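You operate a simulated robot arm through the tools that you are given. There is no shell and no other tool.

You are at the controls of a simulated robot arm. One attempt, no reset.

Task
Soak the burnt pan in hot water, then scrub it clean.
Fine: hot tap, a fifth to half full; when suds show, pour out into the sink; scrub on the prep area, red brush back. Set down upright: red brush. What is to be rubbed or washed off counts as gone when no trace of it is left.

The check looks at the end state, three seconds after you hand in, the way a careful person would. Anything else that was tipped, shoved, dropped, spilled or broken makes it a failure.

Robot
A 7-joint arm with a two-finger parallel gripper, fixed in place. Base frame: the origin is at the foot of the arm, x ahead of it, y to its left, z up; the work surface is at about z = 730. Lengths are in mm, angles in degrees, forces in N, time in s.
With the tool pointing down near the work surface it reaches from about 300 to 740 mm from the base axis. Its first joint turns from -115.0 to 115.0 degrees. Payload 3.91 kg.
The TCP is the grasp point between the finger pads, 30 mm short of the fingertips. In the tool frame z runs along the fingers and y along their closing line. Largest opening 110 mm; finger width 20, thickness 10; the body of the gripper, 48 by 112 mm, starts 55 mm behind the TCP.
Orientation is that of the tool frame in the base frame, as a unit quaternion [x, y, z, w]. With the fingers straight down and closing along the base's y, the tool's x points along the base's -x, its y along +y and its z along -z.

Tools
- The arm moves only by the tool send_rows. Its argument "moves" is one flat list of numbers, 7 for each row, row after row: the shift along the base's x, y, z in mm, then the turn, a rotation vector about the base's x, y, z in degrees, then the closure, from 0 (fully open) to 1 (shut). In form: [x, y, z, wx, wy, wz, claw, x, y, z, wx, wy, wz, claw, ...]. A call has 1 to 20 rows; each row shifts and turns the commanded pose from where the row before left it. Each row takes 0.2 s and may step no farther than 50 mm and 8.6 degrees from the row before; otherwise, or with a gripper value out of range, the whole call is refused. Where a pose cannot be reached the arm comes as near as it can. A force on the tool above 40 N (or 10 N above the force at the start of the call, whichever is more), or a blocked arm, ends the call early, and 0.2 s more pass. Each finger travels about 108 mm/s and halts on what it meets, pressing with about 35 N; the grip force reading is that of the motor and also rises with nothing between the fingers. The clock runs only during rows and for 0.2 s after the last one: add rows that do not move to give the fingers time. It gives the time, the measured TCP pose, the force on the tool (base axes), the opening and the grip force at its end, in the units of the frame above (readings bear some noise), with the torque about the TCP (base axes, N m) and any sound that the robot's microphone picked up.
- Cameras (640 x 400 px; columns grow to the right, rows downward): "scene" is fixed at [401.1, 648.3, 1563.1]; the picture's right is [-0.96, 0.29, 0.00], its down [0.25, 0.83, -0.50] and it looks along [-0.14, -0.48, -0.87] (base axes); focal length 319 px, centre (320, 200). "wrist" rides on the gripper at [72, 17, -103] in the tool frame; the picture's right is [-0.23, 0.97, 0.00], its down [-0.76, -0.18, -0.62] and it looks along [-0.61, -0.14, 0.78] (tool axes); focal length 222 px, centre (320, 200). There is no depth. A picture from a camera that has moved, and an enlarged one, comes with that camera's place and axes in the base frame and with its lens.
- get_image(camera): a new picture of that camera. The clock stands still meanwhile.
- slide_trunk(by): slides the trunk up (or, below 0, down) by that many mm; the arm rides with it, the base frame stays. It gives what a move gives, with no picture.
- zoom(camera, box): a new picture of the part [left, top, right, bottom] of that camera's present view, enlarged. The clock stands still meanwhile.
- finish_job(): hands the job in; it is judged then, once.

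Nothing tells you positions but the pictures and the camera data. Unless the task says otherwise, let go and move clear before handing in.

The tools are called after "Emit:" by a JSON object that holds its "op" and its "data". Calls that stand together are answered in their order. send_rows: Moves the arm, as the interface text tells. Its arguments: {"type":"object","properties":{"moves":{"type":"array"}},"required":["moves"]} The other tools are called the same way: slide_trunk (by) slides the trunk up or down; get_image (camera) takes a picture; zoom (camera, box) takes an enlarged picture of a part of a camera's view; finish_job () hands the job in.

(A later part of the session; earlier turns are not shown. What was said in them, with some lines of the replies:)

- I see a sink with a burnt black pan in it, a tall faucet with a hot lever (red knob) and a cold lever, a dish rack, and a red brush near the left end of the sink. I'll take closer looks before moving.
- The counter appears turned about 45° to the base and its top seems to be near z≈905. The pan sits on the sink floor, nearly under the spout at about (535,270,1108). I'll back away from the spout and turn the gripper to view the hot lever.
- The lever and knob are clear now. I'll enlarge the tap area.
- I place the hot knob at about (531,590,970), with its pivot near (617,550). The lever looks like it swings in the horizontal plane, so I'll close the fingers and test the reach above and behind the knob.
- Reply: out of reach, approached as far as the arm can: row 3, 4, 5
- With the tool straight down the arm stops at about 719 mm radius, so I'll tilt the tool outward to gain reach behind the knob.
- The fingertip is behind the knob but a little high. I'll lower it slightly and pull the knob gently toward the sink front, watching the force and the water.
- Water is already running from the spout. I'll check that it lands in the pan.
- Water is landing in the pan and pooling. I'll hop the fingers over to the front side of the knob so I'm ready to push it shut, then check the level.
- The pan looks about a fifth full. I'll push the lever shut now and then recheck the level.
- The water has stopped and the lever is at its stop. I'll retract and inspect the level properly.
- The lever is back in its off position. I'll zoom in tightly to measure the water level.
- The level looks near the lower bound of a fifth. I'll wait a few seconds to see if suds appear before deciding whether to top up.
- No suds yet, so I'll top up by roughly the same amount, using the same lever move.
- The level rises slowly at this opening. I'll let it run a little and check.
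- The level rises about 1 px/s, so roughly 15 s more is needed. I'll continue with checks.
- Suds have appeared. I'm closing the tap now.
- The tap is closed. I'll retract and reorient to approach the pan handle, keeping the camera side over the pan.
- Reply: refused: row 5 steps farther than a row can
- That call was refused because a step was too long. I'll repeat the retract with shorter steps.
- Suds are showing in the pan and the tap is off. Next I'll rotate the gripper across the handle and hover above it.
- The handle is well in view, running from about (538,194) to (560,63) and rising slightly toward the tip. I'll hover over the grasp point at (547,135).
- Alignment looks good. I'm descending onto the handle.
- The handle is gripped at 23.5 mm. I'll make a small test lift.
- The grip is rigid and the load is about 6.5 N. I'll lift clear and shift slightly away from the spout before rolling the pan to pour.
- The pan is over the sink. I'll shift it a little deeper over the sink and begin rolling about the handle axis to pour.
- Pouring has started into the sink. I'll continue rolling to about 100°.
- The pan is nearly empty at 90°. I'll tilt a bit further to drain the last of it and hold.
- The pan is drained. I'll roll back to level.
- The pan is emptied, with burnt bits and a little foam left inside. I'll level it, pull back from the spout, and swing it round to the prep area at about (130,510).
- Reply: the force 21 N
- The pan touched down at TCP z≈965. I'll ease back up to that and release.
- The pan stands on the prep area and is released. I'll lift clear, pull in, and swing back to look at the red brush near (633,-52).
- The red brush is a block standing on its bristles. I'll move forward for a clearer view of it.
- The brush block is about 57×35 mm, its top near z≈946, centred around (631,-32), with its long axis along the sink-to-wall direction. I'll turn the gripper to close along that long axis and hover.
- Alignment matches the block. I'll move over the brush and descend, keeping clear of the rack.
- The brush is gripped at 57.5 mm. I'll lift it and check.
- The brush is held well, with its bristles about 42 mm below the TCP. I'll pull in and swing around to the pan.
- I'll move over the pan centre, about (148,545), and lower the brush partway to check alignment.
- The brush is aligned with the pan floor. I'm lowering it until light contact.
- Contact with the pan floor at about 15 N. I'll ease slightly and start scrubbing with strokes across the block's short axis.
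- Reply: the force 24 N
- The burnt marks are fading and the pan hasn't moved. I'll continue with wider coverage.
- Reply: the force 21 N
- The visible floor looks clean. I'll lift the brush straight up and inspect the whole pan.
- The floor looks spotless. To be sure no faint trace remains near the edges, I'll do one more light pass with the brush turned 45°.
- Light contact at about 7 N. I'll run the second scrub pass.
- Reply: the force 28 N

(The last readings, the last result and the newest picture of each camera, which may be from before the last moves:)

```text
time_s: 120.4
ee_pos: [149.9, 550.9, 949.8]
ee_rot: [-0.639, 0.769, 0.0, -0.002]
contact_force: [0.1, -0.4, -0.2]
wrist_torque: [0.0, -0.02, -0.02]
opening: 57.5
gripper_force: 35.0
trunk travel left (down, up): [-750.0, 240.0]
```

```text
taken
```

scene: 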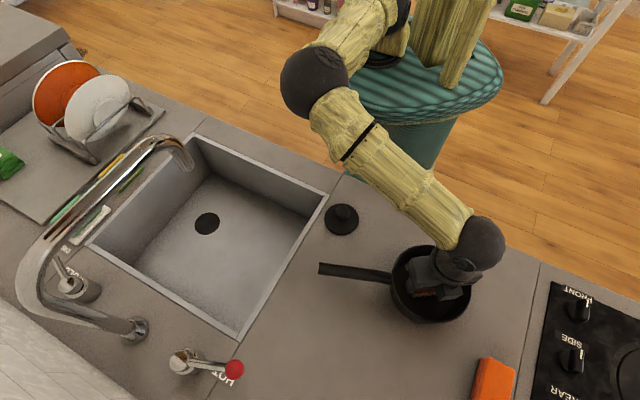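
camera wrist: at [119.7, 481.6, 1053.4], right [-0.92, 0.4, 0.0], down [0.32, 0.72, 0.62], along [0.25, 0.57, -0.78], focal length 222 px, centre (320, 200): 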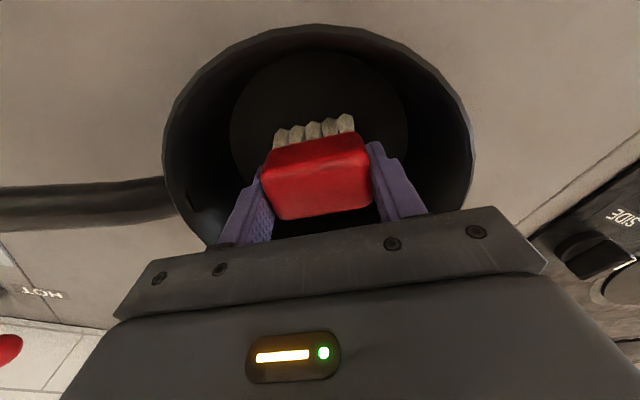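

I'll lift the brush out, pull back and inspect once more.

Emit:
{"op": "send_rows", "data": {"moves": [0, 0, 15, 0, 0, 0, 0.7, 0, 0, 45, 0, 0, 0, 0.7, 0, 0, 45, 0, 0, 0, 0.7, 0, 0, 40, 0, 0, -8, 0.7, -10.3, -42, 0, 0, 0, -8, 0.7, -10.3, -42, 0, 0, 0, -8, 0.7, -10.3, -42, 0, 0, 0, -8, 0.7, 0, 0, 0, 0, 0, -8, 0.7, 0, 0, 0, 0, 0, -5, 0.7, 0, 0, 0, 0, 0, 0, 0.7]}}

Emit:
{"op": "zoom", "data": {"camera": "scene", "box": [380, 235, 480, 325]}}

Emit:
{"op": "zoom", "data": {"camera": "scene", "box": [402, 256, 450, 286]}}

Emit:
{"op": "zoom", "data": {"camera": "wrist", "box": [340, 80, 520, 210]}}

```text
time_s: 122.6
ee_pos: [120.6, 424.9, 1096.6]
ee_rot: [-0.295, 0.956, 0.0, -0.001]
contact_force: [0.7, 0.0, -1.3]
wrist_torque: [-0.03, 0.03, -0.03]
opening: 57.7
gripper_force: 34.9
trunk travel left (down, up): [-750.0, 240.0]
```

```text
4.44 times, centred on (430, 280) of scene
camera zoom: at [401.1, 648.3, 1563.1], right [-0.96, 0.29, 0.0], down [0.25, 0.83, -0.5], along [-0.14, -0.48, -0.87], focal length 1417 px, centre (-169, -156)
```

zoom: 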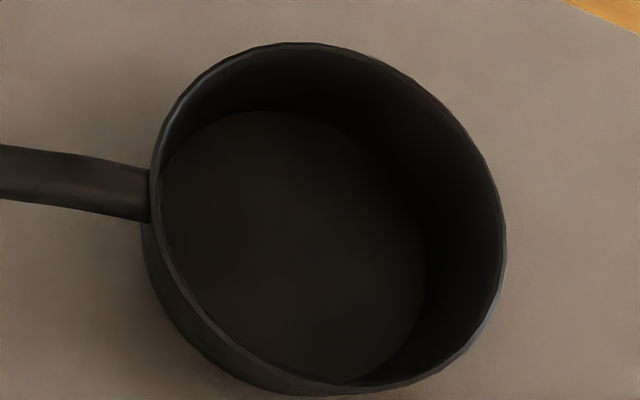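

```text
13.33 times, centred on (426, 271) of scene
camera zoom: at [401.1, 648.3, 1563.1], right [-0.96, 0.29, 0.0], down [0.25, 0.83, -0.5], along [-0.14, -0.48, -0.87], focal length 4252 px, centre (-1093, -747)
```

zoom: 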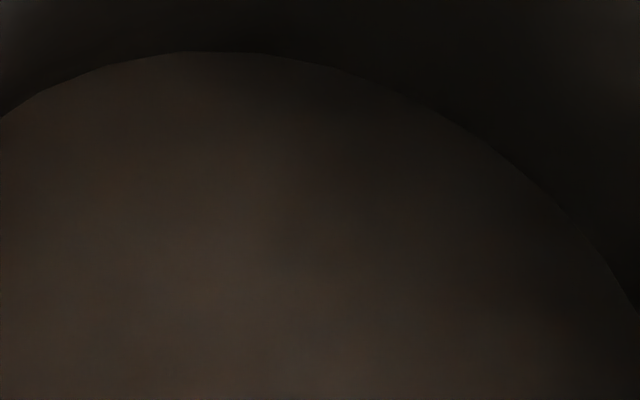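

```text
3.08 times, centred on (430, 145) of wrist
camera zoom: at [50.2, 396.2, 1199.1], right [-0.36, 0.93, 0.0], down [0.73, 0.28, 0.62], along [0.58, 0.23, -0.78], focal length 684 px, centre (-18, 369)
```

zoom: 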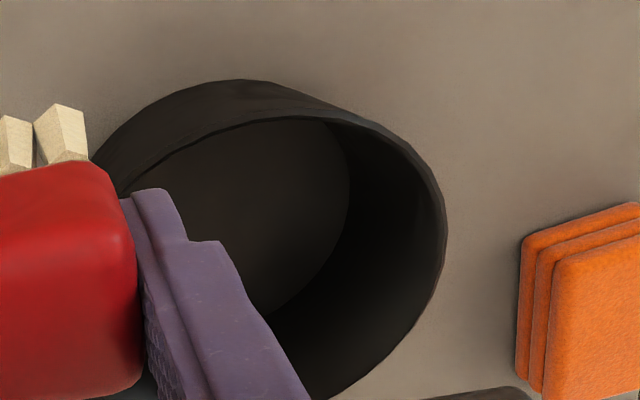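

The pan is clean. Now I'll swing back along the same arc to return the brush.

Emit:
{"op": "send_rows", "data": {"moves": [41, -13.8, 0, 0, 0, -5.6, 0.7, 39.3, -17.6, 0, 0, 0, -5.6, 0.7, 37.5, -21.3, 0, 0, 0, -5.6, 0.7, 35.2, -25, 0, 0, 0, -5.6, 0.7, 32.6, -28.3, 0, 0, 0, -5.6, 0.7, 29.6, -31.3, 0, 0, 0, -5.6, 0.7, 26.5, -34, 0, 0, 0, -5.6, 0.7, 23.1, -36.6, 0, 0, 0, -5.6, 0.7, 19.3, -38.5, 0, 0, 0, -5.6, 0.7, 15.5, -40.2, 0, 0, 0, -5.6, 0.7, 11.4, -41.6, 0, 0, 0, -5.6, 0.7, 7.4, -42.6, 0, 0, 0, -5.6, 0.7, 3.2, -42.9, 0, 0, 0, -5.6, 0.7, -1.1, -43.2, 0, 0, 0, -5.6, 0.7, 34, -2.5, 0, 0, 0, 0, 0.7, 34, -2.5, 0, 0, 0, 0, 0.7, 34, -2.5, 0, 0, 0, 0, 0.7, 0, 0, 0, 0, 0, 0, 0.7]}}

Emit:
{"op": "get_image", "data": {"camera": "wrist"}}

Emit:
{"op": "zoom", "data": {"camera": "scene", "box": [60, 40, 240, 160]}}

```text
time_s: 126.4
ee_pos: [539.9, -40.3, 1094.1]
ee_rot: [0.374, 0.927, 0.001, 0.001]
contact_force: [-0.6, 0.3, -0.8]
wrist_torque: [0.01, -0.01, -0.01]
opening: 57.4
gripper_force: 35.2
trunk travel left (down, up): [-750.0, 240.0]
```

```text
taken
camera wrist: at [499.6, 20.4, 1198.2], right [0.84, 0.54, 0.0], down [0.42, -0.66, 0.62], along [0.34, -0.52, -0.78], focal length 222 px, centre (320, 200)
```

wrist: 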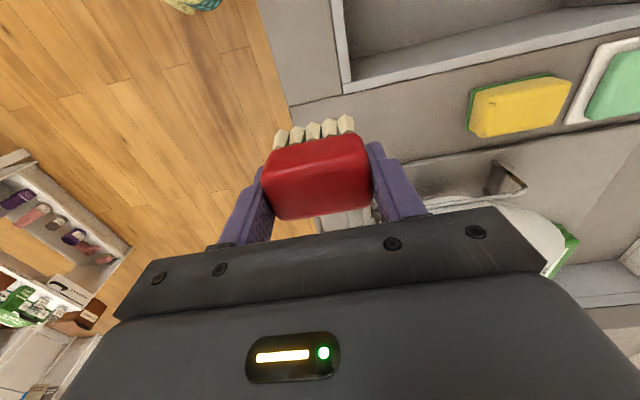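

```text
3.33 times, centred on (150, 100) of scene
camera zoom: at [401.1, 648.3, 1563.1], right [-0.96, 0.29, 0.0], down [0.25, 0.83, -0.5], along [-0.14, -0.48, -0.87], focal length 1063 px, centre (887, 533)
```

zoom: 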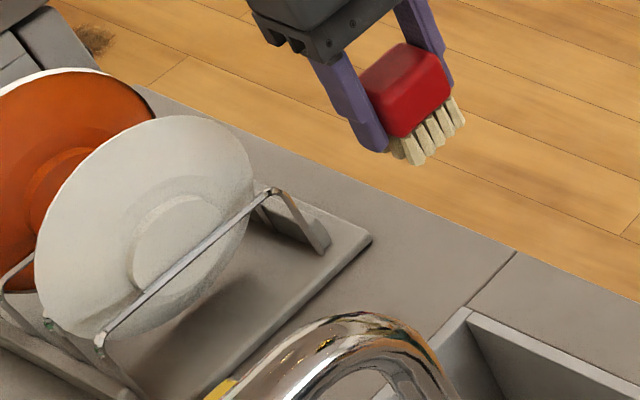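

Emit:
{"op": "send_rows", "data": {"moves": [40, 0.5, -10, 0, 0, 0, 0.7, 40, 0.5, -20, 0, 0, 0, 0.7, 7.5, 0.5, -35, 0, 0, 0, 0.7, 0, 0, -35, 0, 0, 0, 0.7, 0, 0, -30, 0, 0, 0, 0.7, 0, 0, -10, 0, 0, 0, 0.7, 0, 0, 0, 0, 0, 0, 0.7]}}

Emit:
{"op": "get_image", "data": {"camera": "wrist"}}

Emit:
{"op": "zoom", "data": {"camera": "scene", "box": [120, 80, 220, 150]}}

```text
time_s: 128.0
ee_pos: [630.2, -37.9, 955.4]
ee_rot: [0.374, 0.927, 0.001, 0.0]
contact_force: [-0.2, 0.1, -0.8]
wrist_torque: [-0.01, 0.02, 0.02]
opening: 57.5
gripper_force: 34.8
trunk travel left (down, up): [-750.0, 240.0]
```

```text
taken
camera wrist: at [589.2, 23.3, 1058.8], right [0.84, 0.54, 0.0], down [0.42, -0.66, 0.62], along [0.34, -0.52, -0.78], focal length 222 px, centre (320, 200)
```

wrist: 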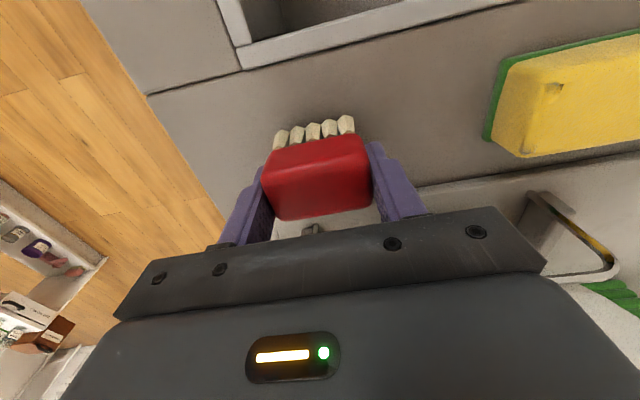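

```text
5.71 times, centred on (170, 115) of scene
camera zoom: at [401.1, 648.3, 1563.1], right [-0.96, 0.29, 0.0], down [0.25, 0.83, -0.5], along [-0.14, -0.48, -0.87], focal length 1822 px, centre (1177, 686)
```

zoom: 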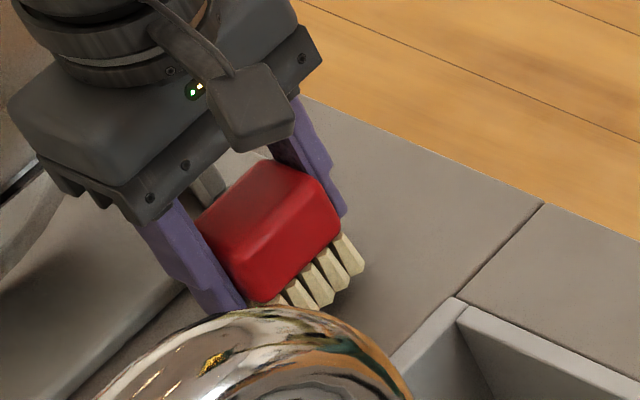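

Emit:
{"op": "send_rows", "data": {"moves": [-1.5, -1, -4, 0, 0, 0, 0.7, 0, 0, -3, 0, 0, 0, 0.7, 0, 0, 0, 0, 0, 0, 0.7]}}

Emit:
{"op": "send_rows", "data": {"moves": [0, 0, -1.5, 0, 0, 0, 0.7, 0, 0, 0, 0, 0, 0, 0.7]}}

Emit:
{"op": "send_rows", "data": {"moves": [0, 0, -1.5, 0, 0, 0, 0.7, 0, 0, 0, 0, 0, 0, 0.7]}}

```text
time_s: 128.8
ee_pos: [629.3, -37.9, 946.8]
ee_rot: [0.374, 0.927, 0.0, 0.0]
contact_force: [-0.4, 0.4, -1.0]
wrist_torque: [-0.02, 0.0, 0.01]
opening: 57.7
gripper_force: 34.9
trunk travel left (down, up): [-750.0, 240.0]
```

```text
time_s: 129.4
ee_pos: [627.7, -39.4, 946.3]
ee_rot: [0.375, 0.927, 0.001, 0.001]
contact_force: [-0.4, 0.1, 0.1]
wrist_torque: [0.02, 0.0, 0.02]
opening: 57.4
gripper_force: 35.0
trunk travel left (down, up): [-750.0, 240.0]
```

```text
time_s: 130.0
ee_pos: [628.6, -38.5, 944.0]
ee_rot: [0.375, 0.927, 0.001, 0.002]
contact_force: [0.1, -0.7, -1.4]
wrist_torque: [-0.01, 0.02, 0.0]
opening: 57.4
gripper_force: 35.0
trunk travel left (down, up): [-750.0, 240.0]
```

Emit:
{"op": "send_rows", "data": {"moves": [0, 0, -1.5, 0, 0, 0, 0.7, 0, 0, 0, 0, 0, 0, 0.7]}}

Emit:
{"op": "send_rows", "data": {"moves": [0, 0, -1.2, 0, 0, 0, 0.7, 0, 0, 0, 0, 0, 0, 0.7]}}

```text
time_s: 130.6
ee_pos: [628.0, -38.6, 943.7]
ee_rot: [0.375, 0.927, 0.001, 0.001]
contact_force: [0.7, -0.5, 0.8]
wrist_torque: [-0.06, 0.02, 0.01]
opening: 57.6
gripper_force: 35.5
trunk travel left (down, up): [-750.0, 240.0]
```

```text
time_s: 131.2
ee_pos: [627.7, -37.9, 943.4]
ee_rot: [0.375, 0.927, 0.001, 0.002]
contact_force: [2.4, -1.1, 14.7]
wrist_torque: [-0.28, 0.31, 0.03]
opening: 57.9
gripper_force: 35.1
trunk travel left (down, up): [-750.0, 240.0]
```

Contact reached. I'll ease off slightly and open the fingers slowly.

Emit:
{"op": "send_rows", "data": {"moves": [0, 0, 0.8, 0, 0, 0, 0.7, 0, 0, 0, 0, 0, 0, 0.45, 0, 0, 0, 0, 0, 0, 0.4, 0, 0, 0, 0, 0, 0, 0.33, 0, 0, 0, 0, 0, 0, 0.27, 0, 0, 0, 0, 0, 0, 0.27]}}

Emit:
{"op": "get_image", "data": {"camera": "wrist"}}

Emit:
{"op": "zoom", "data": {"camera": "scene", "box": [120, 80, 220, 150]}}

```text
time_s: 132.6
ee_pos: [627.1, -37.1, 943.4]
ee_rot: [0.375, 0.927, 0.001, 0.0]
contact_force: [-0.5, -0.5, 0.3]
wrist_torque: [0.01, -0.02, 0.02]
opening: 80.1
gripper_force: 0.2
trunk travel left (down, up): [-750.0, 240.0]
```

```text
taken
camera wrist: at [587.0, 22.7, 1046.5], right [0.84, 0.54, 0.0], down [0.42, -0.66, 0.62], along [0.34, -0.52, -0.78], focal length 222 px, centre (320, 200)
```

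wrist: 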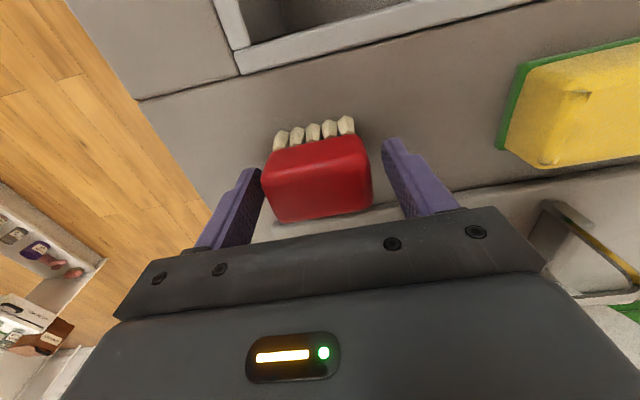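

```text
5.71 times, centred on (170, 115) of scene
camera zoom: at [401.1, 648.3, 1563.1], right [-0.96, 0.29, 0.0], down [0.25, 0.83, -0.5], along [-0.14, -0.48, -0.87], focal length 1822 px, centre (1177, 686)
```

zoom: 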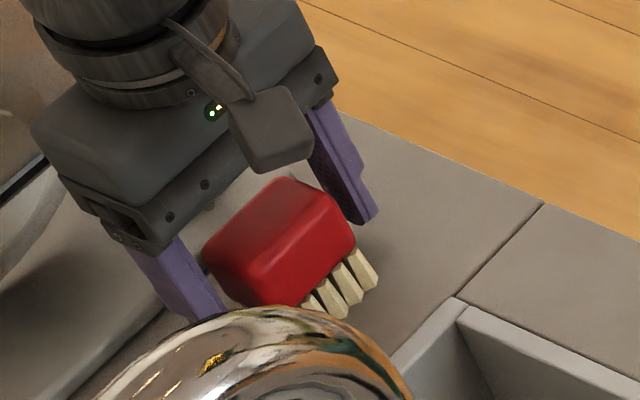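

The brush stands upright back in its spot. I'll lift straight up and retract.

Emit:
{"op": "send_rows", "data": {"moves": [0, 0, 10, 0, 0, 0, 0.25, 0, 0, 30, 0, 0, 0, 0.25, 0, 0, 40, 0, 0, 0, 0.25, -5, 0, 40, 0, 0, 0, 0.25, -40, 0, 20, 0, 0, 0, 0.25, -40, 0, 20, 0, 0, 0, 0.25, -40, 0, 20, 0, 0, 0, 0.25, -40, 0, 10, 0, 0, 0, 0.25, -40, 0, 0, 0, 0, 0, 0.25, 0, 0, 0, 0, 0, 0, 0.25]}}

Emit:
{"op": "get_image", "data": {"camera": "scene"}}

Emit:
{"op": "zoom", "data": {"camera": "scene", "box": [120, 80, 220, 150]}}

Emit:
{"op": "zoom", "data": {"camera": "scene", "box": [120, 130, 340, 400]}}

Emit:
{"op": "zoom", "data": {"camera": "scene", "box": [300, 190, 540, 400]}}

```text
time_s: 134.8
ee_pos: [422.0, -39.8, 1133.0]
ee_rot: [0.375, 0.927, 0.001, 0.001]
contact_force: [-0.3, 0.0, 0.9]
wrist_torque: [0.03, 0.01, 0.0]
opening: 82.5
gripper_force: 0.0
trunk travel left (down, up): [-750.0, 240.0]
```

```text
taken
```

scene: 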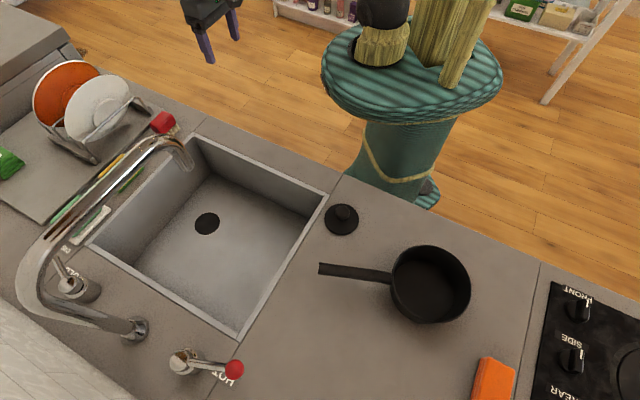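

```text
5.71 times, centred on (170, 115) of scene
camera zoom: at [401.1, 648.3, 1563.1], right [-0.96, 0.29, 0.0], down [0.25, 0.83, -0.5], along [-0.14, -0.48, -0.87], focal length 1822 px, centre (1177, 686)
```

zoom: 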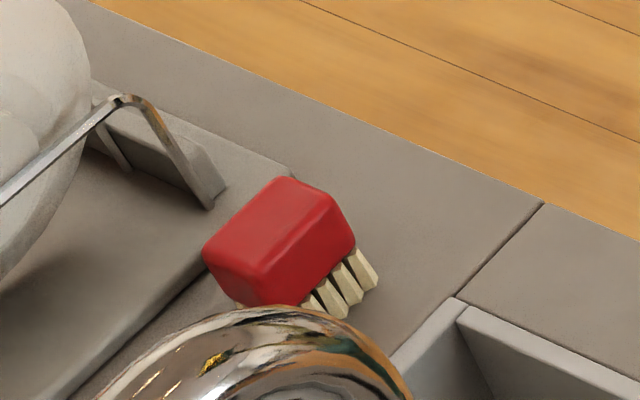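

```text
1.48 times, centred on (230, 265) of scene
camera zoom: at [401.1, 648.3, 1563.1], right [-0.96, 0.29, 0.0], down [0.25, 0.83, -0.5], along [-0.14, -0.48, -0.87], focal length 472 px, centre (453, 104)
```

zoom: 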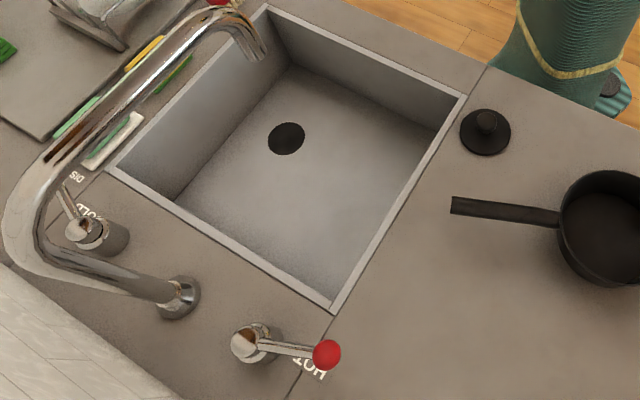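

```text
1.90 times, centred on (420, 295) of scene
camera zoom: at [401.1, 648.3, 1563.1], right [-0.96, 0.29, 0.0], down [0.25, 0.83, -0.5], along [-0.14, -0.48, -0.87], focal length 607 px, centre (130, 19)
```

zoom: 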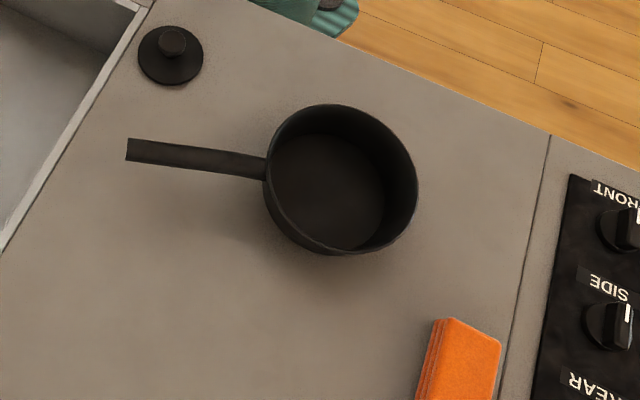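

Everything is in place: the tap is off, the sink is drained, the pan is clean and upright on the prep area, and the red brush stands back in its spot. The gripper is open and clear, so I'm handing in.

Emit:
{"op": "finish_job", "data": {}}

```text
The job is handed in.
```

The burnt pan was soaked, poured out and scrubbed, and I've handed the job in. I haven't seen the result of the check.

- **Soak:** I ran the hot tap until the pan was about a third full, judged from the camera pictures. I had closed the tap once at well under a fifth, and no suds came in about nine seconds, so I reopened it. I closed it for good once suds appeared.
- **Pour:** I emptied the pan into the sink by tilting it past 90°. No water shows on the counter in the final pictures.
- **Scrub:** I scrubbed the pan with the red brush on the prep area, in two passes with the brush turned 45° between them. Close-up pictures after the second pass show no burnt bits or foam.
- **End state:** The pan stands upright on the prep area. The red brush is back in its spot, standing on its bristles. The hot lever is at its off position, and the gripper is open and clear. The pictures show nothing else moved.
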